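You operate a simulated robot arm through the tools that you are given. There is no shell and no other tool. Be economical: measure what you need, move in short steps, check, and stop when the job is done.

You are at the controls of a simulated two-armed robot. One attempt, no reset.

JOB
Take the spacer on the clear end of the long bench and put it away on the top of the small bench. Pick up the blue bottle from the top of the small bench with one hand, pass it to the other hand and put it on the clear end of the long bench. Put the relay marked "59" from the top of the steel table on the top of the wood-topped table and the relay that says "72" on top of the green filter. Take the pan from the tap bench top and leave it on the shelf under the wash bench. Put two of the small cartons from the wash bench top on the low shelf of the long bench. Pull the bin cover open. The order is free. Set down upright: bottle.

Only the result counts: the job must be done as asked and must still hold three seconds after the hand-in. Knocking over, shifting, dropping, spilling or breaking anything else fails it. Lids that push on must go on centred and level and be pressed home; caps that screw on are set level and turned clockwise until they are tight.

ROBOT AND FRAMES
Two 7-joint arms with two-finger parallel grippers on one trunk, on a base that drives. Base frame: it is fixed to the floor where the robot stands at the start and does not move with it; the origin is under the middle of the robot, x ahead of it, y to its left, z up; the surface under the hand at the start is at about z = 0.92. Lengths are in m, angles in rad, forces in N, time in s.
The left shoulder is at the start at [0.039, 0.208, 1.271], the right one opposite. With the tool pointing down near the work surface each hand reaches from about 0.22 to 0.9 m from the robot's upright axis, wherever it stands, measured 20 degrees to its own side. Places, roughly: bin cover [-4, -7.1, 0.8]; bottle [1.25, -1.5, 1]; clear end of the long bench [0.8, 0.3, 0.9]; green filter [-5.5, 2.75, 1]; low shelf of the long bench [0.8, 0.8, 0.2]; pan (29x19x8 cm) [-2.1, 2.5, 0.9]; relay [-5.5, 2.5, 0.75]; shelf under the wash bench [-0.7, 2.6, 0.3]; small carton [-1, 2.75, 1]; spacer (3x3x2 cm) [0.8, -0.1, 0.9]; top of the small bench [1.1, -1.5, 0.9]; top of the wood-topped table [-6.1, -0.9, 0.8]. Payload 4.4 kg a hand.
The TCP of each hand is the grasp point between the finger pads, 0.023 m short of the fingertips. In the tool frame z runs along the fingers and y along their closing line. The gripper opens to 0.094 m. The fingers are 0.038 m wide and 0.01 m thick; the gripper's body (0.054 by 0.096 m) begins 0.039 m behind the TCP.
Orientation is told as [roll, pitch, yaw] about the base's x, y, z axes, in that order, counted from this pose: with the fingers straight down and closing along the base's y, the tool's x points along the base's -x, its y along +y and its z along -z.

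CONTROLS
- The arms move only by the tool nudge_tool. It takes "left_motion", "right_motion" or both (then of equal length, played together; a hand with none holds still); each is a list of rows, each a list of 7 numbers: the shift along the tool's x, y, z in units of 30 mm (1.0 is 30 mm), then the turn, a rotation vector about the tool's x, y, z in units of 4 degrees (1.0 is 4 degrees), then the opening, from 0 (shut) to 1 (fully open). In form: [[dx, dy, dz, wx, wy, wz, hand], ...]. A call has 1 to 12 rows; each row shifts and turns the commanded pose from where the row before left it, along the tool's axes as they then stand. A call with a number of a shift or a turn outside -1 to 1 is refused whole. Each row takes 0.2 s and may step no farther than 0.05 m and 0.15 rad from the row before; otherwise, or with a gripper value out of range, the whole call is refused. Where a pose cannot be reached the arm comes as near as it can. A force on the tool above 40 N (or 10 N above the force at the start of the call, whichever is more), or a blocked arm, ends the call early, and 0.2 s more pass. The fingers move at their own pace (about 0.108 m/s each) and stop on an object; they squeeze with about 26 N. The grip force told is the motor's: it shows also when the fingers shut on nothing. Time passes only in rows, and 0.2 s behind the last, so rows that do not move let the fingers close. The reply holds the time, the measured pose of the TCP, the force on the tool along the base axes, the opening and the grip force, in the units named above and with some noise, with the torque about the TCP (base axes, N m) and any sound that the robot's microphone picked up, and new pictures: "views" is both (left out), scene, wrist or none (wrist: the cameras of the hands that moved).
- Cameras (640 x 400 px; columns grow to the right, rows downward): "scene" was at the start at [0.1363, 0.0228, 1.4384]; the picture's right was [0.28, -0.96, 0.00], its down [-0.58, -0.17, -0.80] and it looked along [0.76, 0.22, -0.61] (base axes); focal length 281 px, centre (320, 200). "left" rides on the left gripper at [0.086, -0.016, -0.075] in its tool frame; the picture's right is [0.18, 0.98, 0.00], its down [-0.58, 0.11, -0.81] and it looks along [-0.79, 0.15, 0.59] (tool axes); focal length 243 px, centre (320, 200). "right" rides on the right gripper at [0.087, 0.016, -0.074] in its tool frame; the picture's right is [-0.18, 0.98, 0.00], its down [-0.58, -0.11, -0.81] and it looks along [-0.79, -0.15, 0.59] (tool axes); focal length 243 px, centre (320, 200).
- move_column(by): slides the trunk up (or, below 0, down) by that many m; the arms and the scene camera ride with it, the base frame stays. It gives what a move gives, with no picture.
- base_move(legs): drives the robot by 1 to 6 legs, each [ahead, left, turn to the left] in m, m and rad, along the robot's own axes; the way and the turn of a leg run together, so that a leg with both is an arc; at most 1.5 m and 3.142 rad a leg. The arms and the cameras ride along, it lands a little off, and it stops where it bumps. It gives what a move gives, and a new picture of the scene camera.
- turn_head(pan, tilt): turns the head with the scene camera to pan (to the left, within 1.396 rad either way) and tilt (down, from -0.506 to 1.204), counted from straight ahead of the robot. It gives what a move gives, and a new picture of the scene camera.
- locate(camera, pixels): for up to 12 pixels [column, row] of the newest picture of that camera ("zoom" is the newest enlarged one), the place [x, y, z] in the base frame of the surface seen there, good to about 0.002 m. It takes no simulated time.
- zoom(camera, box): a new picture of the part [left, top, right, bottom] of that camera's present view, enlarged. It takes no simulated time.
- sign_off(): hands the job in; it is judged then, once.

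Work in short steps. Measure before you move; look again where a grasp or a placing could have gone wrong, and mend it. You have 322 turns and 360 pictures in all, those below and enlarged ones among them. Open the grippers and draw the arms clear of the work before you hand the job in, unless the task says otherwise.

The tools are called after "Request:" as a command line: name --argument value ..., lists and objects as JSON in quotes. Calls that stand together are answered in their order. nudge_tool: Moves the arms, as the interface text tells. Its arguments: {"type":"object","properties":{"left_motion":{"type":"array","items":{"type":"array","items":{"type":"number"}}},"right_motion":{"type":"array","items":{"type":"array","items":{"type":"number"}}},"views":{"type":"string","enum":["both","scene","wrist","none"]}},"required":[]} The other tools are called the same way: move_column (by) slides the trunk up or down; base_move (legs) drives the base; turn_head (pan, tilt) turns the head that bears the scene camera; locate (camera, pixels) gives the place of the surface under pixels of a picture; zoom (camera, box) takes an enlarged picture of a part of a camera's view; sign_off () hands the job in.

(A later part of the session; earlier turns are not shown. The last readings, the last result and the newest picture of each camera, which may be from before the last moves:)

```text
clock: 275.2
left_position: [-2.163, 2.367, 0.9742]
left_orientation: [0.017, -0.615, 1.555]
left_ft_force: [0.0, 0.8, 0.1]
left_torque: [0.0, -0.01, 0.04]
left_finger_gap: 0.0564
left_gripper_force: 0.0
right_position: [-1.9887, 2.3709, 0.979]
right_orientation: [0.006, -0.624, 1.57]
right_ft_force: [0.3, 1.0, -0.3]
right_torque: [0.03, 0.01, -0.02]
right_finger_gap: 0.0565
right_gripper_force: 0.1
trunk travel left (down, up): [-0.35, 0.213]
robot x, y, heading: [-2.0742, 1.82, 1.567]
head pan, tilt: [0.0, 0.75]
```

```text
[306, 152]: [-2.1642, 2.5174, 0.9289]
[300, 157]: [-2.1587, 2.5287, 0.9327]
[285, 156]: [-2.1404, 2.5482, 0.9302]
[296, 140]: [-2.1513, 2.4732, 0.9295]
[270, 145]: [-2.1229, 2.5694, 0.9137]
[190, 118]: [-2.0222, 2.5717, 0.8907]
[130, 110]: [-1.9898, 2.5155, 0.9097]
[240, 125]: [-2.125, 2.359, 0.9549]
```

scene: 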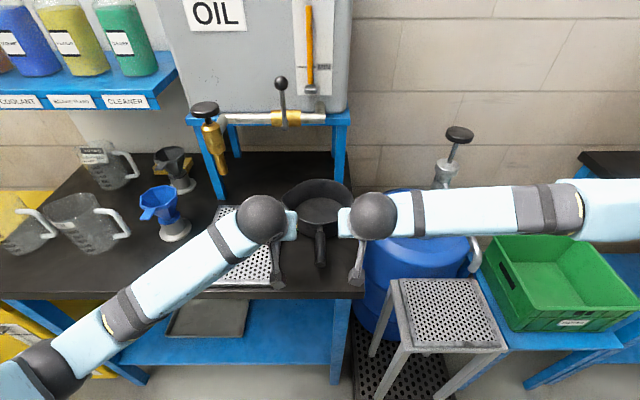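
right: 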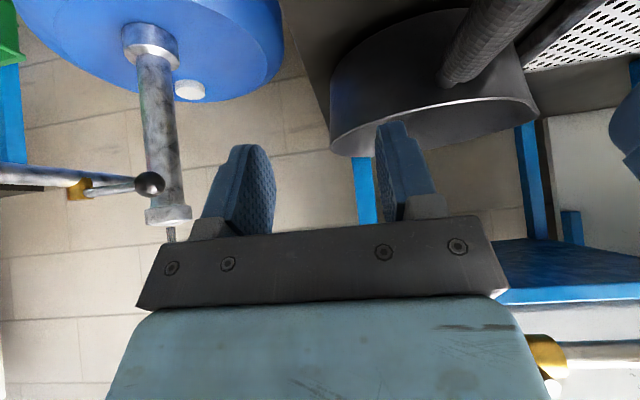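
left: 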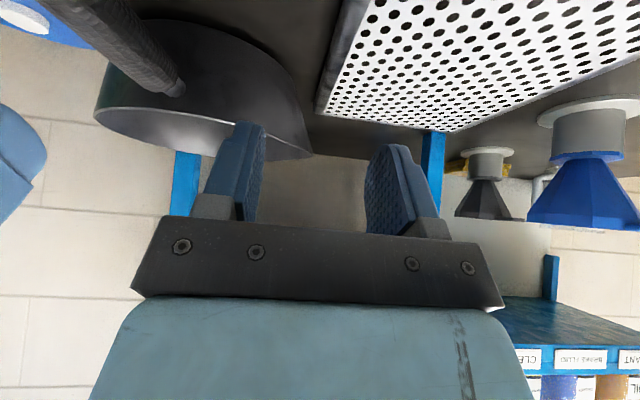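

Rim z≈0.934; right edge x≈-1.988, left ≈-2.157 at y 2.49. Advance both hands 0.12 m at constant height.

Request:
nudge_tool --left_motion '[[-0.67, -0.04, 0.474, 0, 0, 0, 0.6], [-0.67, -0.04, 0.474, 0, 0, 0, 0.6], [-0.67, -0.04, 0.474, 0, 0, 0, 0.6], [-0.67, -0.04, 0.474, 0, 0, 0, 0.6], [-0.67, -0.04, 0.474, 0, 0, 0, 0.6], [0, 0, 0, 0, 0, 0, 0.6]]' --right_motion '[[-0.644, 0, 0.463, 0, 0, 0, 0.6], [-0.644, 0, 0.463, 0, 0, 0, 0.6], [-0.644, 0, 0.463, 0, 0, 0, 0.6], [-0.644, 0, 0.463, 0, 0, 0, 0.6], [-0.644, 0, 0.463, 0, 0, 0, 0.6], [0, 0, 0, 0, 0, 0, 0.6]]' --views "both"

```text
clock: 276.6
left_position: [-2.1559, 2.4894, 0.9756]
left_orientation: [0.016, -0.613, 1.555]
left_ft_force: [0.2, -0.9, 0.5]
left_torque: [0.01, 0.02, 0.02]
left_finger_gap: 0.0563
left_gripper_force: 0.0
right_position: [-1.9894, 2.4905, 0.9804]
right_orientation: [0.007, -0.626, 1.571]
right_ft_force: [0.4, 0.2, 0.5]
right_torque: [-0.03, 0.01, 0.0]
right_finger_gap: 0.0564
right_gripper_force: 0.1
trunk travel left (down, up): [-0.35, 0.213]
robot x, y, heading: [-2.0719, 1.8207, 1.569]
head pan, tilt: [0.0, 0.75]
```

scene: 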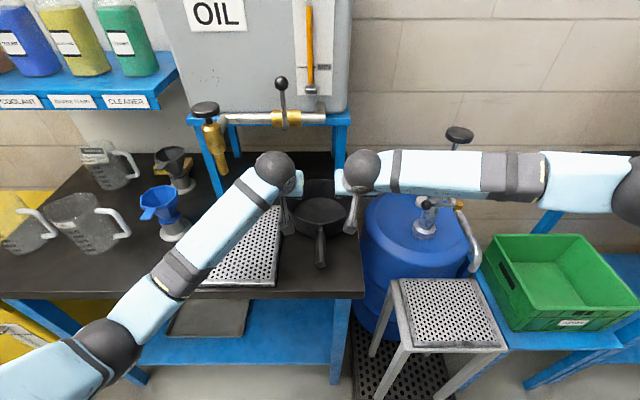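
right: 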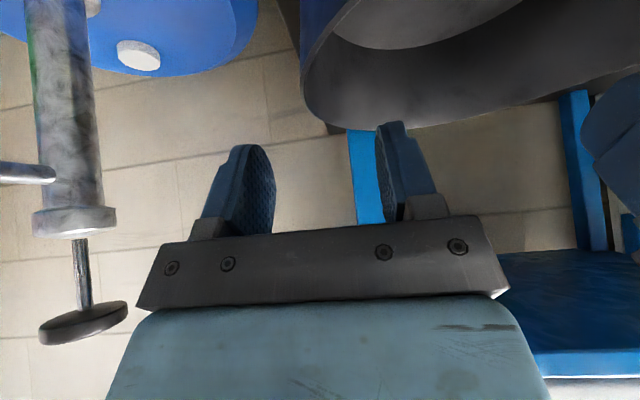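
left: 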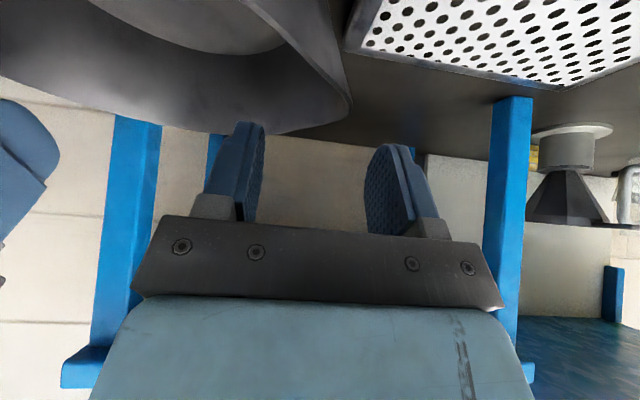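

Rim edges lie between both finger pairs. Lower ~5 cm onto the rim.

Request:
nudge_tool --left_motion '[[0.32, 0, 0.46, 0, 0, 0, 0.6], [0.32, 0, 0.46, 0, 0, 0, 0.6], [0.32, 0, 0.46, 0, 0, 0, 0.6], [0, 0, 0, 0, 0, 0, 0.6]]' --right_motion '[[0.36, 0, 0.5, 0, 0, 0, 0.6], [0.36, 0, 0.5, 0, 0, 0, 0.6], [0.36, 0, 0.5, 0, 0, 0, 0.6], [0, 0, 0, 0, 0, 0, 0.6]]' --views "wrist"

```text
clock: 277.6
left_position: [-2.157, 2.4898, 0.9271]
left_orientation: [0.015, -0.614, 1.555]
left_ft_force: [0.4, 0.0, 1.0]
left_torque: [-0.02, 0.0, 0.02]
left_finger_gap: 0.0566
left_gripper_force: 0.1
right_position: [-1.9909, 2.4891, 0.9225]
right_orientation: [0.005, -0.624, 1.571]
right_ft_force: [-0.1, -0.4, -0.1]
right_torque: [0.03, -0.01, 0.0]
right_finger_gap: 0.0565
right_gripper_force: 0.1
trunk travel left (down, up): [-0.35, 0.213]
robot x, y, heading: [-2.0731, 1.8223, 1.569]
head pan, tilt: [0.0, 0.75]
```

right: 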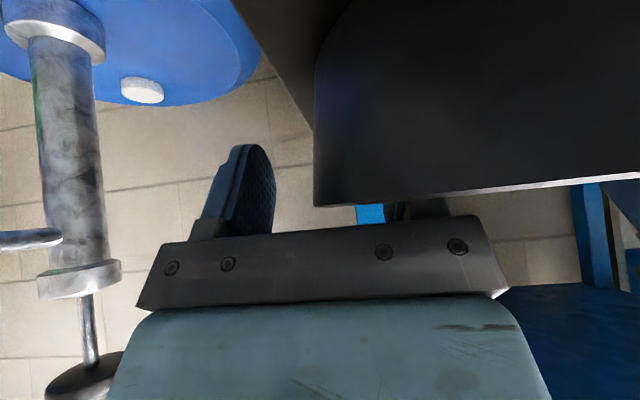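
left: 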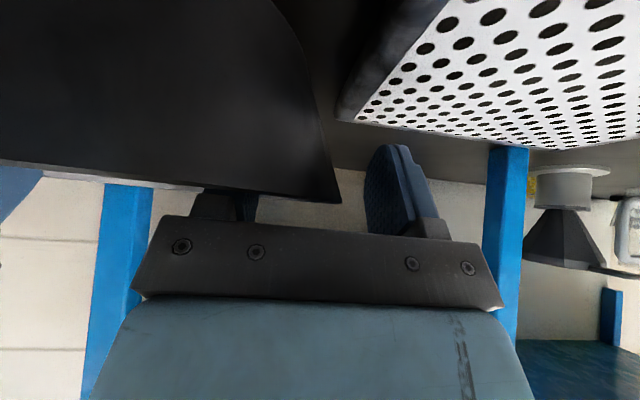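

Walls are inside both grippers, no contact. Close both.

Request:
nudge_tool --left_motion '[[0, 0, 0, 0, 0, 0, 0.3], [0, 0, 0, 0, 0, 0, 0], [0, 0, 0, 0, 0, 0, 0], [0, 0, 0, 0, 0, 0, 0]]' --right_motion '[[0, 0, 0, 0, 0, 0, 0.3], [0, 0, 0, 0, 0, 0, 0], [0, 0, 0, 0, 0, 0, 0], [0, 0, 0, 0, 0, 0, 0]]' --views "none"

```text
clock: 278.6
left_position: [-2.1575, 2.4894, 0.9264]
left_orientation: [0.015, -0.614, 1.556]
left_ft_force: [3.7, 4.3, 0.8]
left_torque: [-0.06, -0.38, 0.11]
left_finger_gap: 0.028
left_gripper_force: 25.9
right_position: [-1.9912, 2.4892, 0.9245]
right_orientation: [0.009, -0.623, 1.572]
right_ft_force: [-4.6, -3.9, 1.9]
right_torque: [-0.16, 0.5, 0.55]
right_finger_gap: 0.0119
right_gripper_force: 26.1
trunk travel left (down, up): [-0.35, 0.213]
robot x, y, heading: [-2.0728, 1.8201, 1.565]
head pan, tilt: [0.0, 0.75]
```

Both gripped with small forces. Lift 30 mm.

Request:
nudge_tool --left_motion '[[-0.19, 0, -0.27, 0, 0, 0, 0], [-0.19, 0, -0.27, 0, 0, 0, 0], [-0.19, 0, -0.27, 0, 0, 0, 0]]' --right_motion '[[-0.19, 0, -0.27, 0, 0, 0, 0], [-0.19, 0, -0.27, 0, 0, 0, 0], [-0.19, 0, -0.27, 0, 0, 0, 0]]' --views "both"

```text
clock: 279.4
left_position: [-2.1566, 2.4906, 0.9552]
left_orientation: [0.015, -0.615, 1.555]
left_ft_force: [5.0, 2.2, -2.2]
left_torque: [-0.04, -0.31, -0.13]
left_finger_gap: 0.0278
left_gripper_force: 25.8
right_position: [-1.9894, 2.4888, 0.9543]
right_orientation: [0.008, -0.623, 1.57]
right_ft_force: [-3.6, -1.3, -0.2]
right_torque: [0.03, 0.56, 0.53]
right_finger_gap: 0.0115
right_gripper_force: 26.2
trunk travel left (down, up): [-0.35, 0.213]
robot x, y, heading: [-2.0698, 1.8223, 1.571]
head pan, tilt: [0.0, 0.75]
```

scene: 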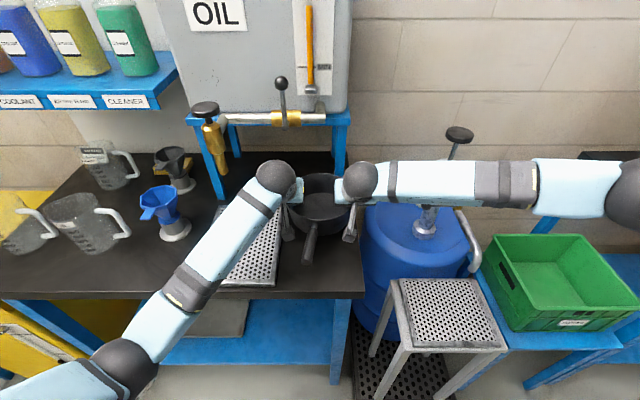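
right: 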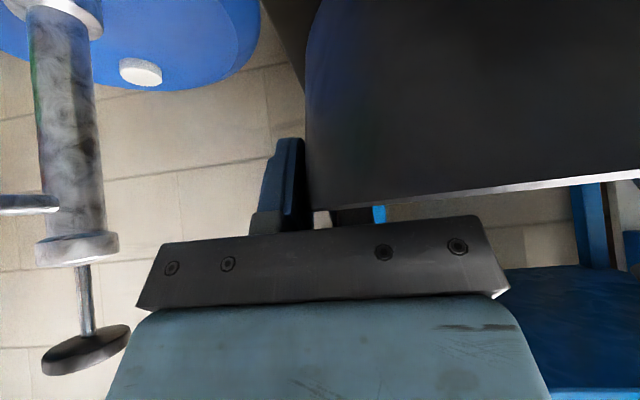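
left: 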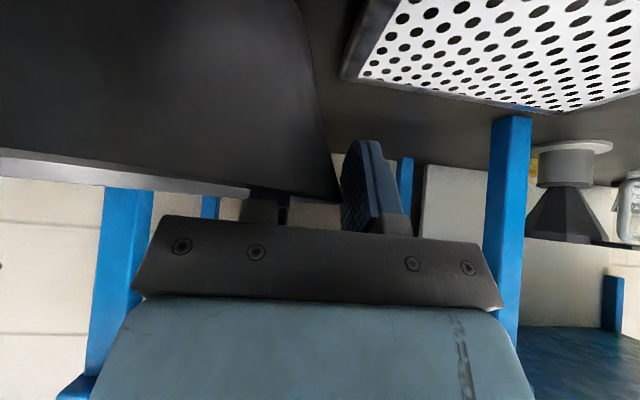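

Pan is lifted and light. Back out 0.58 m, then slide right to the wash bench.

Request:
base_move --legs '[[-0.58, 0, 0], [0, -1.35, 0]]'

```text
clock: 294.4
left_position: [-0.7985, 1.907, 0.9555]
left_orientation: [0.016, -0.614, 1.55]
left_ft_force: [-3.2, 1.9, -1.5]
left_torque: [0.0, -0.32, 0.09]
left_finger_gap: 0.0276
left_gripper_force: 26.3
right_position: [-0.6319, 1.9058, 0.953]
right_orientation: [0.006, -0.625, 1.565]
right_ft_force: [3.0, -2.4, 0.3]
right_torque: [0.07, 0.54, 0.37]
right_finger_gap: 0.0111
right_gripper_force: 25.9
trunk travel left (down, up): [-0.35, 0.213]
robot x, y, heading: [-0.7184, 1.2364, 1.563]
head pan, tilt: [0.0, 0.75]
```

scene: 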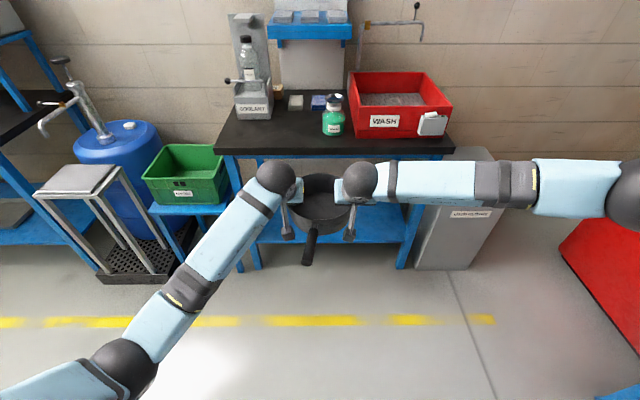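

I measure the bay legs and right/left forearm geometry.

Request:
locate --camera "scene" --pixels '[[250, 235], [240, 190], [408, 240], [415, 190], [360, 238], [265, 240], [440, 180], [520, 185], [600, 190], [215, 245], [150, 310], [120, 360]]'

```text
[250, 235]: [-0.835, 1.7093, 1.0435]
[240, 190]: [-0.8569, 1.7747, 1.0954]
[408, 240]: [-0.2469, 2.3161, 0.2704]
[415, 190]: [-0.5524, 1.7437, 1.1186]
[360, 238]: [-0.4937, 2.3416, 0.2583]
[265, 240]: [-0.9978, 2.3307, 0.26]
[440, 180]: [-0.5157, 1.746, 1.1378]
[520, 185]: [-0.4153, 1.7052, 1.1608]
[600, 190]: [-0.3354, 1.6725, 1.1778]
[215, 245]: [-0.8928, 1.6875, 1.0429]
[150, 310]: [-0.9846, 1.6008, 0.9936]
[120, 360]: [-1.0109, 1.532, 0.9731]
```

Clear geometry. Lower trunk, then both arms together.

Request:
move_column --by -0.345

Request:
nudge_tool --left_motion '[[0.573, 0, 0.811, 0, 0, 0, 0], [0.573, 0, 0.811, 0, 0, 0, 0], [0.573, 0, 0.811, 0, 0, 0, 0], [0.573, 0, 0.811, 0, 0, 0, 0], [0.573, 0, 0.811, 0, 0, 0, 0], [0.573, 0, 0.811, 0, 0, 0, 0], [0.573, 0, 0.811, 0, 0, 0, 0], [0.573, 0, 0.811, 0, 0, 0, 0], [0.573, 0, 0.811, 0, 0, 0, 0]]' --right_motion '[[0.58, 0, 0.806, 0, 0, 0, 0], [0.58, 0, 0.806, 0, 0, 0, 0], [0.58, 0, 0.806, 0, 0, 0, 0], [0.58, 0, 0.806, 0, 0, 0, 0], [0.58, 0, 0.806, 0, 0, 0, 0], [0.58, 0, 0.806, 0, 0, 0, 0], [0.58, 0, 0.806, 0, 0, 0, 0], [0.58, 0, 0.806, 0, 0, 0, 0], [0.58, 0, 0.806, 0, 0, 0, 0]]' --views "scene"

```text
clock: 297.8
left_position: [-0.7979, 1.9069, 0.611]
left_orientation: [0.016, -0.614, 1.547]
left_ft_force: [-0.9, 2.1, -1.9]
left_torque: [0.02, -0.35, 0.08]
left_finger_gap: 0.0276
left_gripper_force: 25.7
right_position: [-0.632, 1.9065, 0.6071]
right_orientation: [0.007, -0.626, 1.565]
right_ft_force: [1.6, -2.5, 0.1]
right_torque: [0.03, 0.53, 0.36]
right_finger_gap: 0.0111
right_gripper_force: 26.3
trunk travel left (down, up): [-0.005, 0.558]
robot x, y, heading: [-0.7187, 1.2387, 1.57]
head pan, tilt: [0.0, 0.75]
```

```text
clock: 298.6
left_position: [-0.8049, 1.916, 0.528]
left_orientation: [0.021, -0.632, 1.543]
left_ft_force: [12.8, -13.5, 0.2]
left_torque: [0.05, -0.38, -0.86]
left_finger_gap: 0.0279
left_gripper_force: 25.4
right_position: [-0.6372, 1.9075, 0.5219]
right_orientation: [0.021, -0.633, 1.564]
right_ft_force: [-12.3, 13.2, -2.8]
right_torque: [-0.11, 0.07, -1.18]
right_finger_gap: 0.0114
right_gripper_force: 25.8
trunk travel left (down, up): [-0.005, 0.558]
robot x, y, heading: [-0.7121, 1.2401, 1.558]
head pan, tilt: [0.0, 0.75]
stopped in row 4 (right hand): the force on the tool passed its limit at 48 N (the readings are from after the stop); the commanded pose is now the measured one
```

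scene: 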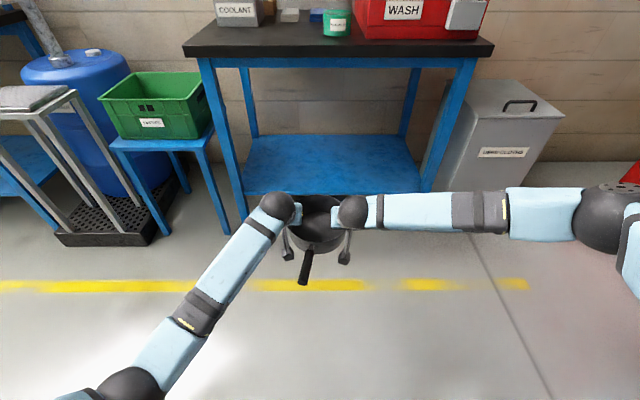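

The hands fought each other (48 N peak), so I continue more slowly with matched motions, easing the left hand back slightly first.

Request:
nudge_tool --left_motion '[[0.1, 0, -0.07, 0, 0, 0, 0], [0.177, 0, 0.242, 0, 0, 0, 0], [0.177, 0, 0.242, 0, 0, 0, 0], [0.177, 0, 0.242, 0, 0, 0, 0], [0.177, 0, 0.242, 0, 0, 0, 0], [0.177, 0, 0.242, 0, 0, 0, 0], [0.177, 0, 0.242, 0, 0, 0, 0], [0.177, 0, 0.242, 0, 0, 0, 0], [0.177, 0, 0.242, 0, 0, 0, 0], [0.177, 0, 0.242, 0, 0, 0, 0], [0.177, 0, 0.242, 0, 0, 0, 0], [0, 0, 0, 0, 0, 0, 0]]' --right_motion '[[0, 0, 0, 0, 0, 0, 0], [0.177, 0, 0.242, 0, 0, 0, 0], [0.177, 0, 0.242, 0, 0, 0, 0], [0.177, 0, 0.242, 0, 0, 0, 0], [0.177, 0, 0.242, 0, 0, 0, 0], [0.177, 0, 0.242, 0, 0, 0, 0], [0.177, 0, 0.242, 0, 0, 0, 0], [0.177, 0, 0.242, 0, 0, 0, 0], [0.177, 0, 0.242, 0, 0, 0, 0], [0.177, 0, 0.242, 0, 0, 0, 0], [0.177, 0, 0.242, 0, 0, 0, 0], [0, 0, 0, 0, 0, 0, 0]]' --views "none"

```text
clock: 299.1
left_position: [-0.8087, 1.9173, 0.5306]
left_orientation: [0.024, -0.642, 1.54]
left_ft_force: [12.3, -14.7, -0.2]
left_torque: [-0.2, -0.42, -1.01]
left_finger_gap: 0.0275
left_gripper_force: 25.8
right_position: [-0.643, 1.907, 0.5204]
right_orientation: [0.03, -0.638, 1.566]
right_ft_force: [-12.9, 14.8, -3.1]
right_torque: [0.08, 0.11, -1.24]
right_finger_gap: 0.0121
right_gripper_force: 25.6
trunk travel left (down, up): [-0.005, 0.558]
robot x, y, heading: [-0.7133, 1.2373, 1.566]
head pan, tilt: [0.0, 0.75]
stopped in row 2 (left hand): the force on the tool passed its limit at 43 N (the readings are from after the stop); the commanded pose is now the measured one
```

The left arm is near a joint limit again. The pan is light (~2.5 N), so the right hand can carry it alone; I release the left hand gently and see how the pan holds.

Request:
nudge_tool --left_motion '[[0, 0, 0, 0, 0, 0, 0.35], [0, 0, 0, 0, 0, 0, 0.6], [0, 0, 0, 0, 0, 0, 0.6], [0, 0, 0, 0, 0, 0, 0.6]]' --views "both"

```text
clock: 300.1
left_position: [-0.8107, 1.918, 0.5304]
left_orientation: [0.025, -0.64, 1.543]
left_ft_force: [-1.0, -0.6, 0.8]
left_torque: [0.01, 0.01, 0.02]
left_finger_gap: 0.0563
left_gripper_force: 0.1
right_position: [-0.6428, 1.9068, 0.5203]
right_orientation: [0.024, -0.634, 1.566]
right_ft_force: [0.1, 0.7, -2.3]
right_torque: [0.02, -0.15, -0.06]
right_finger_gap: 0.0085
right_gripper_force: 26.1
trunk travel left (down, up): [-0.005, 0.558]
robot x, y, heading: [-0.7163, 1.2386, 1.566]
head pan, tilt: [0.0, 0.75]
```

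scene: 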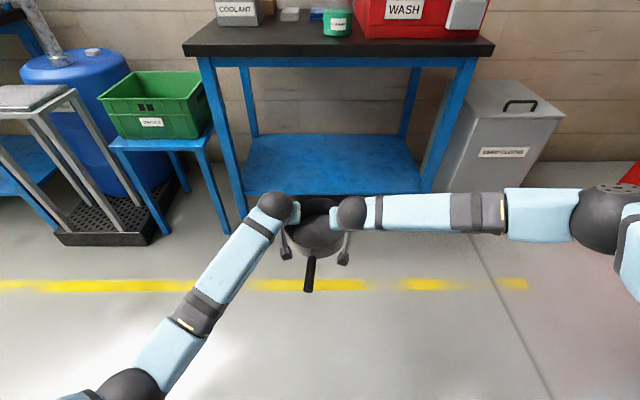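
left: 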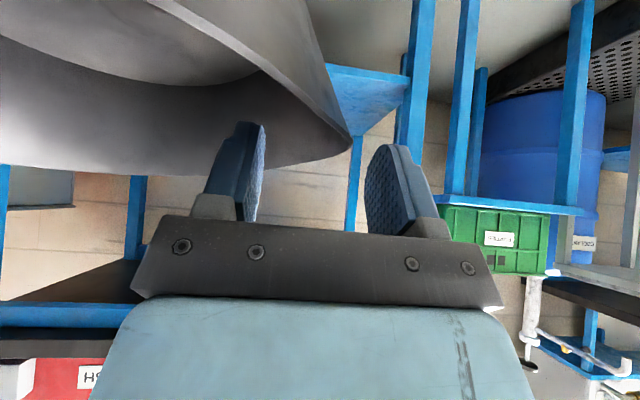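

The right hand holds it. I withdraw the left hand up/back and check the pan's tilt.

Request:
nudge_tool --left_motion '[[0, 0, -0.8, 0, 0, 0, 0.6], [0, 0, -0.8, 0, 0, 0, 0.6], [0, 0.3, -0.8, 0, 0, 0, 0.6], [0, 0.6, -0.8, 0, 0, 0, 0.6], [0, 0.8, -0.5, 0, 0, 0, 0.6], [0, 0.8, -0.5, 0, 0, 0, 0.6], [0, 0.8, 0, 0, 0, 0, 0.6]]' --views "scene"

```text
clock: 301.9
left_position: [-0.9178, 1.8582, 0.6577]
left_orientation: [0.056, -0.693, 1.533]
left_ft_force: [-0.3, 0.5, 0.4]
left_torque: [-0.02, -0.04, 0.0]
left_finger_gap: 0.0564
left_gripper_force: 0.1
right_position: [-0.6428, 1.9056, 0.5159]
right_orientation: [0.028, -0.634, 1.569]
right_ft_force: [0.3, 0.9, -1.7]
right_torque: [0.03, -0.16, -0.04]
right_finger_gap: 0.0085
right_gripper_force: 25.9
trunk travel left (down, up): [-0.005, 0.558]
robot x, y, heading: [-0.7164, 1.2346, 1.567]
head pan, tilt: [0.0, 0.75]
stopped in row 7 (left hand): the arm was blocked; the commanded pose is now the measured one
```

scene: 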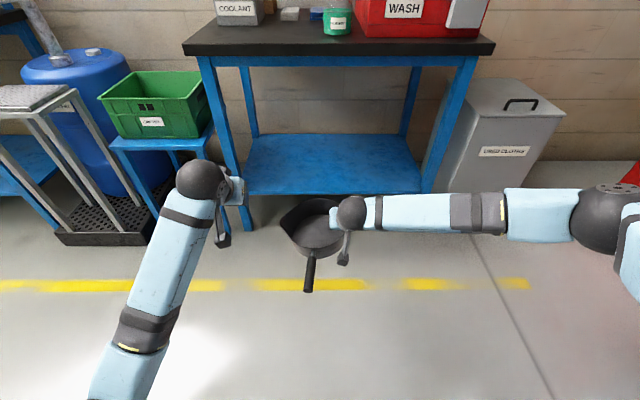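

Request:
zoom --camera "scene" --box '[250, 170, 410, 310]'

Request:
locate --camera "scene" --pixels '[[282, 225], [305, 250], [330, 205], [320, 250], [308, 288], [310, 225], [300, 207]]'

```text
2.86 times, centred on (330, 240) of scene
```

zoom: 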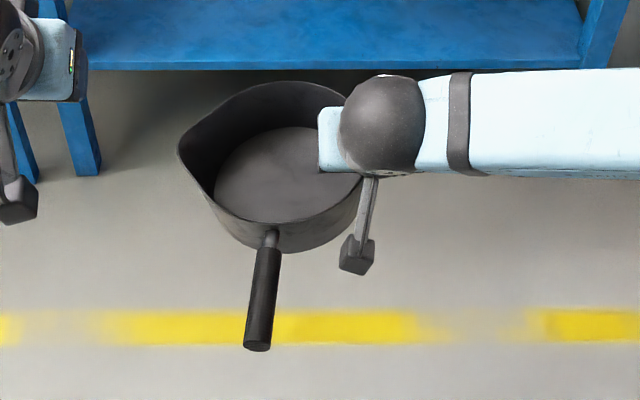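

```text
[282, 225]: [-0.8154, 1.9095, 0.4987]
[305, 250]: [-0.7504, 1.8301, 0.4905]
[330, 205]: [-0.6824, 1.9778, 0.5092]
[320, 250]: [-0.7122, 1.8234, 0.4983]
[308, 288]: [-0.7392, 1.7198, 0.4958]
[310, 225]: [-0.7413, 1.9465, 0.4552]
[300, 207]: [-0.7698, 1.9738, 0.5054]
```

Pan tilt is ~7°, I level it by rotating the right wrist; and I withdraw the left hand further up-back along its axis.

Request:
nudge_tool --left_motion '[[0, 0, -0.9, 0, 0, 0, 0.6], [0, 0, -0.9, 0, 0, 0, 0.6], [0, 0, -0.9, 0, 0, 0, 0.6], [0, 0, -0.9, 0, 0, 0, 0.6], [0, 0, -0.9, 0, 0, 0, 0.6], [0, 0, -0.9, 0, 0, 0, 0.6], [0, 0, -0.9, 0, 0, 0, 0.6], [0, 0, -0.9, 0, 0, 0, 0.6]]' --right_motion '[[0, 0, 0, -0.7, 0.55, 0.52, 0], [0, 0, 0, -0.7, 0.55, 0.52, 0], [0, 0, 0, 0, 0, 0, 0], [0, 0, 0, 0, 0, 0, 0], [0, 0, 0, 0, 0, 0, 0], [0, 0, 0, 0, 0, 0, 0], [0, 0, 0, 0, 0, 0, 0], [0, 0, 0, 0, 0, 0, 0]]' --views "scene"

```text
clock: 303.4
left_position: [-1.0129, 1.7621, 0.7836]
left_orientation: [0.443, -0.684, 1.413]
left_ft_force: [-0.7, 0.3, -0.3]
left_torque: [-0.04, 0.01, -0.02]
left_finger_gap: 0.0564
left_gripper_force: 0.1
right_position: [-0.6406, 1.9053, 0.5177]
right_orientation: [0.169, -0.55, 1.487]
right_ft_force: [0.5, 1.0, -2.2]
right_torque: [0.08, -0.15, 0.0]
right_finger_gap: 0.0083
right_gripper_force: 25.9
trunk travel left (down, up): [-0.005, 0.558]
robot x, y, heading: [-0.7156, 1.2374, 1.559]
head pan, tilt: [0.0, 0.75]
stopped in row 7 (left hand): the arm was blocked; the commanded pose is now the measured one
```

scene: 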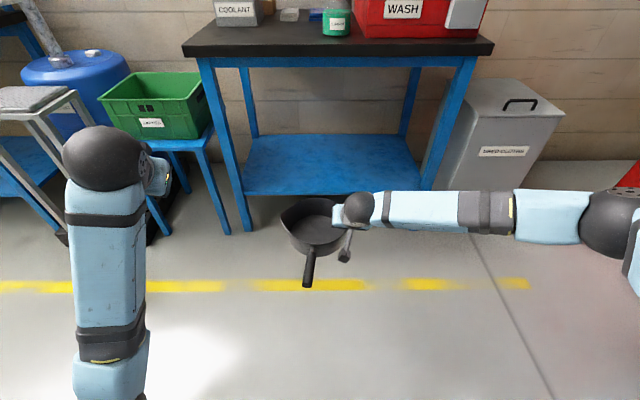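

Request:
locate --camera "scene" --pixels '[[282, 220], [305, 245], [325, 203], [320, 245], [307, 284], [310, 220], [300, 203], [120, 150], [110, 250], [165, 175], [235, 200], [105, 330]]'

```text
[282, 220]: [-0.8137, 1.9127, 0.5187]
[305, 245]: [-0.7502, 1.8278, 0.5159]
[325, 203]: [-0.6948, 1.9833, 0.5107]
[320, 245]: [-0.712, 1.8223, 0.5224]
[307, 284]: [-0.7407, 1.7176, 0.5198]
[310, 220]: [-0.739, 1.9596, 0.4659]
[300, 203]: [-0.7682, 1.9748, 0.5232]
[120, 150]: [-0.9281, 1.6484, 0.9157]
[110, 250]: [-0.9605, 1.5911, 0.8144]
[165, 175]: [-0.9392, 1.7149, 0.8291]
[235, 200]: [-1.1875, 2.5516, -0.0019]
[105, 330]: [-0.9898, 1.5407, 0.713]
```

Pan is now level (rim ≈0.52). The left arm must go out of the way: I raise it.

Request:
nudge_tool --left_motion '[[-0.6, 0, -0.75, 0, 0, 0, 0.6], [-0.6, 0, -0.75, 0, 0, 0, 0.6], [-0.6, 0, -0.75, 0, 0, 0, 0.6], [-0.6, 0, -0.75, 0, 0, 0, 0.6], [-0.6, 0, -0.75, 0, 0, 0, 0.6], [-0.6, 0, -0.75, 0, 0, 0, 0.6], [-0.6, 0, -0.75, 0, 0, 0, 0.6], [-0.6, 0, -0.75, 0, 0, 0, 0.6], [-0.6, 0, -0.75, 0, 0, 0, 0.6], [-0.6, 0, -0.75, 0, 0, 0, 0.6]]' --views "scene"

```text
clock: 304.0
left_position: [-1.0633, 1.7543, 0.8279]
left_orientation: [0.666, -0.63, 1.382]
left_ft_force: [0.6, 0.1, 0.6]
left_torque: [-0.02, 0.02, 0.0]
left_finger_gap: 0.0564
left_gripper_force: 0.0
right_position: [-0.6416, 1.9077, 0.5204]
right_orientation: [0.164, -0.555, 1.492]
right_ft_force: [-0.7, 0.0, -1.6]
right_torque: [0.06, -0.16, 0.02]
right_finger_gap: 0.0087
right_gripper_force: 26.3
trunk travel left (down, up): [-0.005, 0.558]
robot x, y, heading: [-0.7165, 1.2352, 1.561]
head pan, tilt: [0.0, 0.75]
stopped in row 3 (left hand): the arm was blocked; the commanded pose is now the measured one
```

scene: 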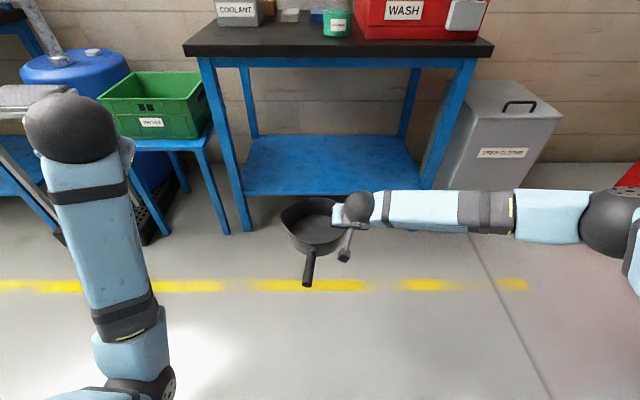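

The left elbow is folded inward again. I stretch it forward/up pointing ahead (free space in front of the bench) to unwind it, right hand holding still.

Request:
nudge_tool --left_motion '[[-0.92, 0.07, 0.33, 0.53, -1, -0.47, 0.6], [-0.92, 0.07, 0.33, 0.53, -1, -0.47, 0.6], [-0.92, 0.07, 0.33, 0.53, -1, -0.47, 0.6], [-0.92, 0.07, 0.33, 0.53, -1, -0.47, 0.6], [-0.92, 0.07, 0.33, 0.53, -1, -0.47, 0.6], [-0.92, 0.07, 0.33, 0.53, -1, -0.47, 0.6], [-0.69, 0, 0.71, 0.53, -1, -0.47, 0.6], [-0.69, 0, 0.71, 0.53, -1, -0.47, 0.6], [-0.69, 0, 0.71, 0.53, -1, -0.47, 0.6], [-0.69, 0, 0.71, 0.53, -1, -0.47, 0.6], [-0.69, 0, 0.71, 0.53, -1, -0.47, 0.6], [-0.69, 0, 0.71, 0.53, -1, -0.47, 0.6]]' --views "scene"

```text
clock: 306.6
left_position: [-1.0761, 2.0596, 1.0073]
left_orientation: [-0.446, -1.544, 2.014]
left_ft_force: [-0.6, 0.7, -0.4]
left_torque: [0.03, -0.01, 0.01]
left_finger_gap: 0.0564
left_gripper_force: 0.0
right_position: [-0.6434, 1.9067, 0.5215]
right_orientation: [0.171, -0.552, 1.489]
right_ft_force: [0.3, 0.2, -1.3]
right_torque: [0.05, -0.16, -0.01]
right_finger_gap: 0.0082
right_gripper_force: 25.5
trunk travel left (down, up): [-0.005, 0.558]
robot x, y, heading: [-0.7171, 1.2359, 1.563]
head pan, tilt: [0.0, 0.75]
```

scene: 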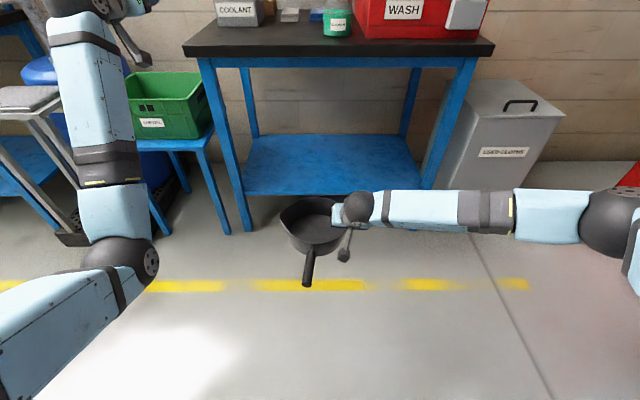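

Pointing ahead. Now roll (+wz) to swing the elbow left.

Request:
nudge_tool --left_motion '[[0, 0.3, 0.4, 0, 0, 1, 0.6], [0, 0.2, 0.4, 0, 0, 1, 0.6], [0, 0, 0.4, 0, 0, 1, 0.6], [0, 0, 0.4, 0, 0, 1, 0.6], [0, 0, 0, 0, 0, 1, 0.6], [0, 0, 0, 0, 0, 1, 0.6], [0, 0, 0, 0, 0, 1, 0.6], [0, 0, 0, 0, 0, 1, 0.6], [0, 0, 0, 0, 0, 1, 0.6], [0, 0, 0, 0, 0, 1, 0.6], [0, 0, 0, 0, 0, 1, 0.6], [0, 0, 0, 0, 0, 1, 0.6]]' --views "none"

Request:
nudge_tool --left_motion '[[0, 0, 0, 0, 0, 1, 0.6], [0, 0, 0, 0, 0, 1, 0.6], [0, 0, 0, 0, 0, 1, 0.6], [0, 0, 0, 0, 0, 1, 0.6], [0, 0, 0, 0, 0, 1, 0.6], [0, 0, 0, 0, 0, 1, 0.6], [0, 0, 0, 0, 0, 1, 0.6], [0, 0, 0, 0, 0, 1, 0.6], [0, 0, 0, 0, 0, 1, 0.6], [0, 0, 0, 0, 0, 1, 0.6], [0, 0, 0, 0, 0, 1, 0.6], [0, 0, 0, 0, 0, 1, 0.6]]' --views "scene"

```text
clock: 309.2
left_position: [-1.0907, 2.1076, 1.0063]
left_orientation: [1.536, -0.745, 0.021]
left_ft_force: [-1.0, -0.5, 0.3]
left_torque: [0.0, 0.02, -0.01]
left_finger_gap: 0.0563
left_gripper_force: 0.1
right_position: [-0.6428, 1.9068, 0.5217]
right_orientation: [0.171, -0.552, 1.491]
right_ft_force: [-1.5, -0.4, -1.9]
right_torque: [0.07, -0.19, -0.03]
right_finger_gap: 0.0086
right_gripper_force: 26.0
trunk travel left (down, up): [-0.005, 0.558]
robot x, y, heading: [-0.7159, 1.2419, 1.567]
head pan, tilt: [0.0, 0.75]
```

```text
clock: 311.8
left_position: [-1.0904, 2.1068, 1.0071]
left_orientation: [1.545, 0.094, -0.005]
left_ft_force: [-0.2, 0.2, 0.4]
left_torque: [0.01, 0.01, 0.02]
left_finger_gap: 0.0561
left_gripper_force: 0.1
right_position: [-0.6438, 1.9071, 0.5203]
right_orientation: [0.172, -0.551, 1.49]
right_ft_force: [-0.2, 0.3, -1.0]
right_torque: [0.02, -0.15, -0.02]
right_finger_gap: 0.0085
right_gripper_force: 25.7
trunk travel left (down, up): [-0.005, 0.558]
robot x, y, heading: [-0.7154, 1.2367, 1.566]
head pan, tilt: [0.0, 0.75]
```

scene: 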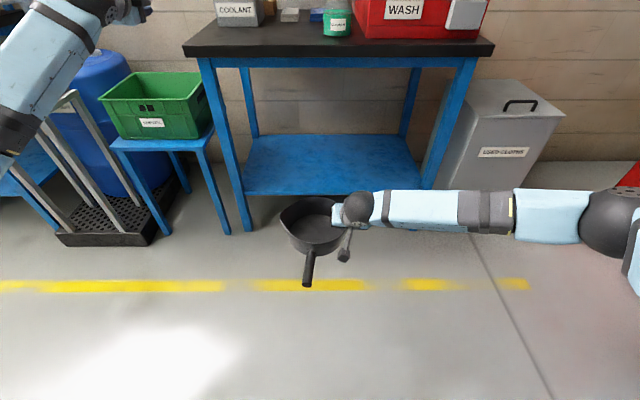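

Elbow is out left. Pull back and point down.

Request:
nudge_tool --left_motion '[[0, 0, -0.9, 0, 0, 0, 0.6], [0, 0, -0.9, 0, 0, 0, 0.6], [0, 0, -0.9, 0, 0, 0, 0.6], [0, 0, -0.9, 0, 0, 0, 0.6], [0, 0, -0.9, 0, 0, 0, 0.6], [0, 0, -0.9, 0, 0, 0, 0.6], [0, 0, -0.9, 0, 0, 0, 0.6], [0, 0, -0.9, 0, 0, 0, 0.6], [0, 0, 0, 1, 0, 0, 0.6], [0, 0, 0, 1, 0, 0, 0.6], [0, 0, 0, 1, 0, 0, 0.6], [0, 0, 0, 1, 0, 0, 0.6]]' --views "none"

Request:
nudge_tool --left_motion '[[0, 0, 0, 1, 0, 0, 0.6], [0, 0, 0, 1, 0, 0, 0.6], [0, 0, 0, 1, 0, 0, 0.6], [0, 0, 0, 1, 0, 0, 0.6], [0, 0, 0, 1, 0, 0, 0.6], [0, 0, 0, 1, 0, 0, 0.6], [0, 0, 0, 1, 0, 0, 0.6], [0, 0, 0, 1, 0, 0, 0.6], [0, 0, 0, 1, 0, 0, 0.6], [0, 0, 0, 1, 0, 0, 0.6], [0, 0, 0, 1, 0, 0, 0.6], [0, 0, 0, 1, 0, 0, 0.6]]' --views "none"

Request:
nudge_tool --left_motion '[[0, 0, 0, 1, 0, 0, 0.6], [0, 0, 0, 1, 0, 0, 0.6], [0, 0, 0, 1, 0, 0, 0.6], [0, 0, 0, 1, 0, 0, 0.6], [0, 0, 0, 1, 0, 0, 0.6], [0, 0, 0, 1, 0, 0, 0.6], [0, 0, 0, 0, 0, -1, 0.6], [0, 0, 0, 0, 0, -1, 0.6], [0, 0, 0, 0, 0, -1, 0.6], [0, 0, 0, 0, 0, -1, 0.6], [0, 0, 0, 0, 0, -1, 0.6], [0, 0, 0, 0, 0, -1, 0.6]]' --views "scene"

```text
clock: 314.4
left_position: [-1.0903, 1.8913, 1.013]
left_orientation: [1.265, 0.092, -0.004]
left_ft_force: [0.4, -0.4, -0.6]
left_torque: [0.04, 0.03, -0.03]
left_finger_gap: 0.0568
left_gripper_force: 0.2
right_position: [-0.6422, 1.9066, 0.5211]
right_orientation: [0.17, -0.552, 1.489]
right_ft_force: [0.1, 0.4, -1.7]
right_torque: [0.02, -0.15, 0.01]
right_finger_gap: 0.0081
right_gripper_force: 26.3
trunk travel left (down, up): [-0.005, 0.558]
robot x, y, heading: [-0.72, 1.2347, 1.562]
head pan, tilt: [0.0, 0.75]
```

```text
clock: 317.0
left_position: [-1.0895, 1.8913, 1.0124]
left_orientation: [0.426, 0.095, -0.005]
left_ft_force: [-0.4, -0.4, -0.7]
left_torque: [-0.04, 0.05, 0.01]
left_finger_gap: 0.0563
left_gripper_force: 0.0
right_position: [-0.6431, 1.9056, 0.5205]
right_orientation: [0.171, -0.552, 1.49]
right_ft_force: [-0.5, -0.9, -2.9]
right_torque: [0.04, -0.12, 0.0]
right_finger_gap: 0.0084
right_gripper_force: 25.5
trunk travel left (down, up): [-0.005, 0.558]
robot x, y, heading: [-0.7179, 1.2395, 1.569]
head pan, tilt: [0.0, 0.75]
```

```text
clock: 319.6
left_position: [-1.09, 1.8904, 1.0117]
left_orientation: [0.047, 0.081, 0.417]
left_ft_force: [-0.2, -1.2, 0.8]
left_torque: [-0.02, 0.0, 0.03]
left_finger_gap: 0.0563
left_gripper_force: 0.0
right_position: [-0.6437, 1.9066, 0.5215]
right_orientation: [0.172, -0.552, 1.491]
right_ft_force: [-1.0, 0.6, -2.1]
right_torque: [0.04, -0.17, 0.06]
right_finger_gap: 0.0084
right_gripper_force: 26.2
trunk travel left (down, up): [-0.005, 0.558]
robot x, y, heading: [-0.7198, 1.2369, 1.564]
head pan, tilt: [0.0, 0.75]
```

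scene: 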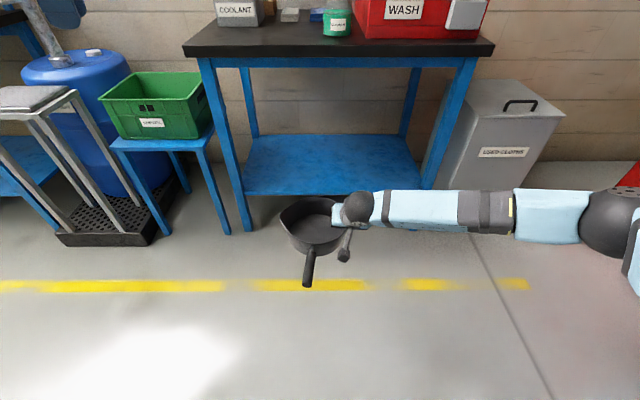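

Left arm recovered. I pull it back and unyaw.

Request:
nudge_tool --left_motion '[[0.42, -0.9, 0, 0, 0, 0, 0.6], [0.42, -0.9, 0, 0, 0, 0, 0.6], [0.42, -0.9, 0, 0, 0, 0, 0.6], [0.42, -0.9, 0, 0, 0, 0, 0.6], [0.42, -0.9, 0, 0, 0, 0, 0.6], [0.42, -0.9, 0, 0, 0, 0, 0.6], [0.3, -0.7, 0, 0, 0, -1, 0.6], [0, 0, 0, 0, 0, -1, 0.6], [0, 0, 0, 0, 0, -1, 0.6], [0, 0, 0, 0, 0, -1, 0.6], [0, 0, 0, 0, 0, -1, 0.6], [0, 0, 0, 0, 0, -1, 0.6]]' --views "none"

Request:
nudge_tool --left_motion '[[0, 0, 0, 0, 0, -1, 0.6], [0, 0, 0, 0, 0, -1, 0.6], [0, 0, 0, 0, 0, -1, 0.6], [0, 0, 0, 0, 0, -1, 0.6], [0, 0, 0, 0, 0, -1, 0.6], [0, 0, 0, 0, 0, -1, 0.6], [0, 0, 0, 0, 0, -1, 0.6], [0, 0, 0, 0, 0, -1, 0.6], [0, 0, 0, 0, 0, -1, 0.6], [0, 0, 0, 0, 0, -1, 0.6]]' --views "none"

```text
clock: 322.2
left_position: [-1.0946, 1.6899, 1.0108]
left_orientation: [0.076, 0.056, 0.837]
left_ft_force: [-0.2, 0.1, -0.3]
left_torque: [0.0, 0.01, 0.03]
left_finger_gap: 0.0564
left_gripper_force: 0.1
right_position: [-0.6429, 1.9059, 0.5207]
right_orientation: [0.17, -0.551, 1.492]
right_ft_force: [0.3, 0.3, -1.6]
right_torque: [0.03, -0.16, 0.01]
right_finger_gap: 0.0081
right_gripper_force: 26.3
trunk travel left (down, up): [-0.005, 0.558]
robot x, y, heading: [-0.7157, 1.2403, 1.561]
head pan, tilt: [0.0, 0.75]
```

```text
clock: 324.4
left_position: [-1.0942, 1.6905, 1.0111]
left_orientation: [0.094, -0.006, 1.532]
left_ft_force: [-1.2, 0.4, 0.3]
left_torque: [-0.01, 0.0, -0.02]
left_finger_gap: 0.0563
left_gripper_force: 0.0
right_position: [-0.6433, 1.9057, 0.522]
right_orientation: [0.171, -0.552, 1.491]
right_ft_force: [0.1, -1.0, -1.9]
right_torque: [0.04, -0.2, 0.0]
right_finger_gap: 0.0081
right_gripper_force: 25.7
trunk travel left (down, up): [-0.005, 0.558]
robot x, y, heading: [-0.7167, 1.2414, 1.566]
head pan, tilt: [0.0, 0.75]
```

Now lower the pan with the right hand to ~2 cm above shelf level.

Request:
nudge_tool --right_motion '[[0.41, -0.114, 0.66, 0, 0, 0, 0], [0.41, -0.114, 0.66, 0, 0, 0, 0], [0.41, -0.114, 0.66, 0, 0, 0, 0], [0.41, -0.114, 0.66, 0, 0, 0, 0], [0.41, -0.114, 0.66, 0, 0, 0, 0], [0.41, -0.114, 0.66, 0, 0, 0, 0], [0.41, -0.114, 0.66, 0, 0, 0, 0]]' --views "scene"

```text
clock: 326.0
left_position: [-1.0935, 1.69, 1.011]
left_orientation: [0.094, -0.005, 1.531]
left_ft_force: [-0.6, 0.0, 0.7]
left_torque: [-0.02, 0.01, 0.02]
left_finger_gap: 0.0567
left_gripper_force: 0.0
right_position: [-0.6433, 1.9086, 0.3553]
right_orientation: [0.171, -0.554, 1.488]
right_ft_force: [-1.0, 0.3, -2.1]
right_torque: [0.03, -0.18, 0.01]
right_finger_gap: 0.0081
right_gripper_force: 25.8
trunk travel left (down, up): [-0.005, 0.558]
robot x, y, heading: [-0.7131, 1.2369, 1.56]
head pan, tilt: [0.0, 0.75]
```

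scene: 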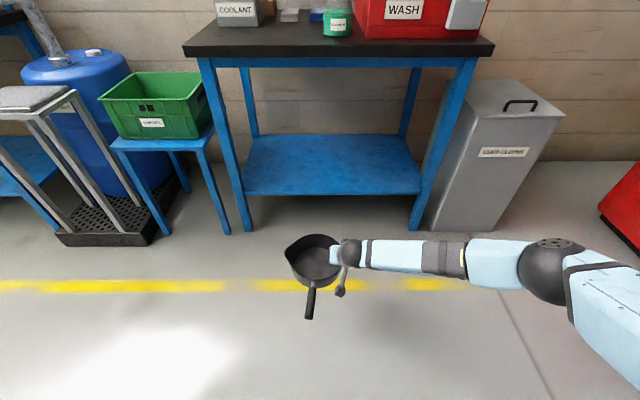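

Request:
locate --camera "scene" --pixels '[[286, 258], [305, 284], [302, 236], [308, 318], [310, 262], [318, 285], [320, 193], [250, 193], [415, 193], [430, 245], [540, 262], [240, 140]]'

```text
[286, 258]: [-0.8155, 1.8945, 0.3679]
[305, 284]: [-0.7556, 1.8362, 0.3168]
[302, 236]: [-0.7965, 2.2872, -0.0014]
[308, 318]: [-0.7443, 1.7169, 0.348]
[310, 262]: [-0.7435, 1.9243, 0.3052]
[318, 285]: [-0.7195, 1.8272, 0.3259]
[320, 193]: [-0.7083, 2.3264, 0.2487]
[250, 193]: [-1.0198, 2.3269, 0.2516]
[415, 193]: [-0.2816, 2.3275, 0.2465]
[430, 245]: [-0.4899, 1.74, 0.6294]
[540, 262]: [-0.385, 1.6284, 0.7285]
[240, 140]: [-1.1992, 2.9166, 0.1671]
```

Clear: pan bottom ≈0.293 vs shelf 0.259. Drive forward 0.6 m.

Request:
base_move --legs '[[0.6, 0, 0]]'

```text
clock: 329.4
left_position: [-1.0883, 2.2877, 1.0112]
left_orientation: [0.094, -0.005, 1.529]
left_ft_force: [-0.5, 0.1, -0.7]
left_torque: [0.03, 0.02, 0.03]
left_finger_gap: 0.0562
left_gripper_force: 0.0
right_position: [-0.6379, 2.5055, 0.3551]
right_orientation: [0.173, -0.551, 1.487]
right_ft_force: [-0.3, -0.5, -2.4]
right_torque: [0.01, -0.18, 0.02]
right_finger_gap: 0.0081
right_gripper_force: 26.0
trunk travel left (down, up): [-0.005, 0.558]
robot x, y, heading: [-0.7156, 1.8352, 1.56]
head pan, tilt: [0.0, 0.75]
```

scene: 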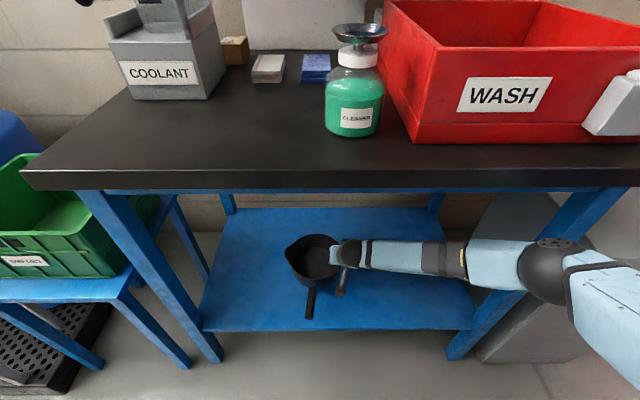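

Pan is over the shelf. Lower ~32 mm in small steps.

Request:
nudge_tool --right_motion '[[0.14, -0.04, 0.225, 0, 0, 0, 0], [0.14, -0.04, 0.225, 0, 0, 0, 0], [0.14, -0.04, 0.225, 0, 0, 0, 0], [0.14, -0.04, 0.225, 0, 0, 0, 0], [0, 0, 0, 0, 0, 0, 0]]' --views "none"

```text
clock: 330.6
left_position: [-1.0881, 2.2875, 1.0109]
left_orientation: [0.092, -0.004, 1.529]
left_ft_force: [0.7, -0.2, 0.4]
left_torque: [0.03, 0.0, 0.0]
left_finger_gap: 0.0565
left_gripper_force: 0.1
right_position: [-0.6376, 2.5041, 0.3231]
right_orientation: [0.17, -0.551, 1.488]
right_ft_force: [0.2, 0.2, -1.3]
right_torque: [0.02, -0.17, 0.03]
right_finger_gap: 0.0079
right_gripper_force: 25.7
trunk travel left (down, up): [-0.005, 0.558]
robot x, y, heading: [-0.7097, 1.8369, 1.564]
head pan, tilt: [0.0, 0.75]
```

Not yet in contact; a few more mm.

Request:
nudge_tool --right_motion '[[0.05, -0.01, 0.085, 0, 0, 0, 0], [0.05, -0.01, 0.085, 0, 0, 0, 0], [0, 0, 0, 0, 0, 0, 0]]' --views "scene"

```text
clock: 331.4
left_position: [-1.0883, 2.2859, 1.0129]
left_orientation: [0.094, -0.009, 1.528]
left_ft_force: [-0.3, 0.3, 0.4]
left_torque: [-0.01, -0.02, 0.01]
left_finger_gap: 0.0562
left_gripper_force: 0.1
right_position: [-0.6399, 2.5065, 0.3206]
right_orientation: [0.173, -0.555, 1.487]
right_ft_force: [1.8, 0.6, 20.9]
right_torque: [0.26, 0.21, -0.19]
right_finger_gap: 0.0078
right_gripper_force: 26.0
trunk travel left (down, up): [-0.005, 0.558]
robot x, y, heading: [-0.7134, 1.8317, 1.565]
head pan, tilt: [0.0, 0.75]
```

scene: 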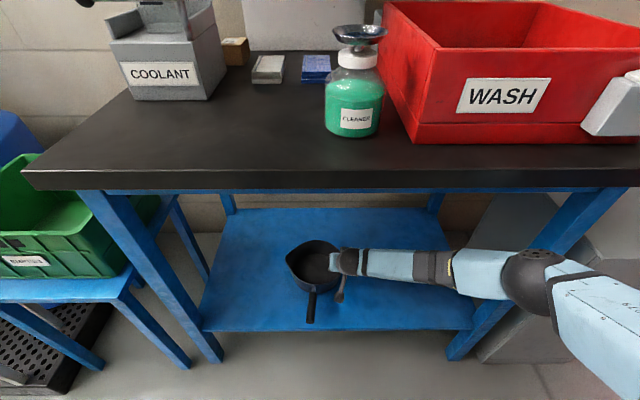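

Contact (21 N). Ease slightly and open, then withdraw upward along the tool.

Request:
nudge_tool --right_motion '[[-0.03, 0, -0.05, 0, 0, 0, 0], [0, 0, 0, 0, 0, 0, 0.5], [0, 0, 0, 0, 0, 0, 0.5], [0, 0, 0, 0, 0, 0, 0.5], [-0.2, 0, -0.35, 0, 0, 0, 0.5], [-0.3, 0, -0.55, 0, 0, 0, 0.5], [-0.3, 0, -0.55, 0, 0, 0, 0.5], [-0.3, 0, -0.55, 0, 0, 0, 0.5]]' --views "both"

```text
clock: 333.2
left_position: [-1.0889, 2.2893, 1.0108]
left_orientation: [0.093, -0.005, 1.528]
left_ft_force: [1.0, -0.4, 0.1]
left_torque: [0.01, 0.0, -0.02]
left_finger_gap: 0.0564
left_gripper_force: 0.0
right_position: [-0.6279, 2.4996, 0.3869]
right_orientation: [0.17, -0.552, 1.486]
right_ft_force: [-0.1, 0.6, -0.1]
right_torque: [-0.04, 0.0, 0.01]
right_finger_gap: 0.0469
right_gripper_force: 0.0
trunk travel left (down, up): [-0.005, 0.558]
robot x, y, heading: [-0.7096, 1.8337, 1.561]
head pan, tilt: [0.0, 0.75]
```

scene: 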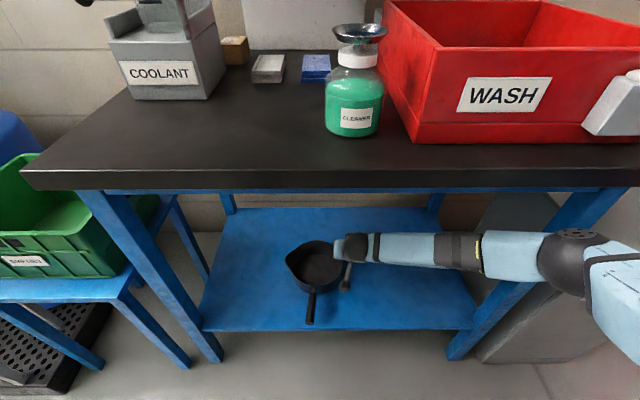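
right: 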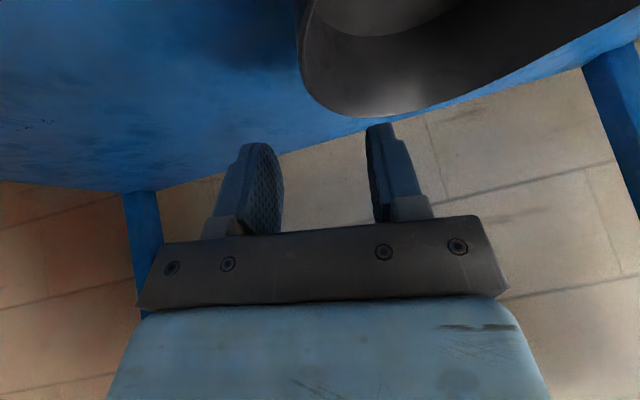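

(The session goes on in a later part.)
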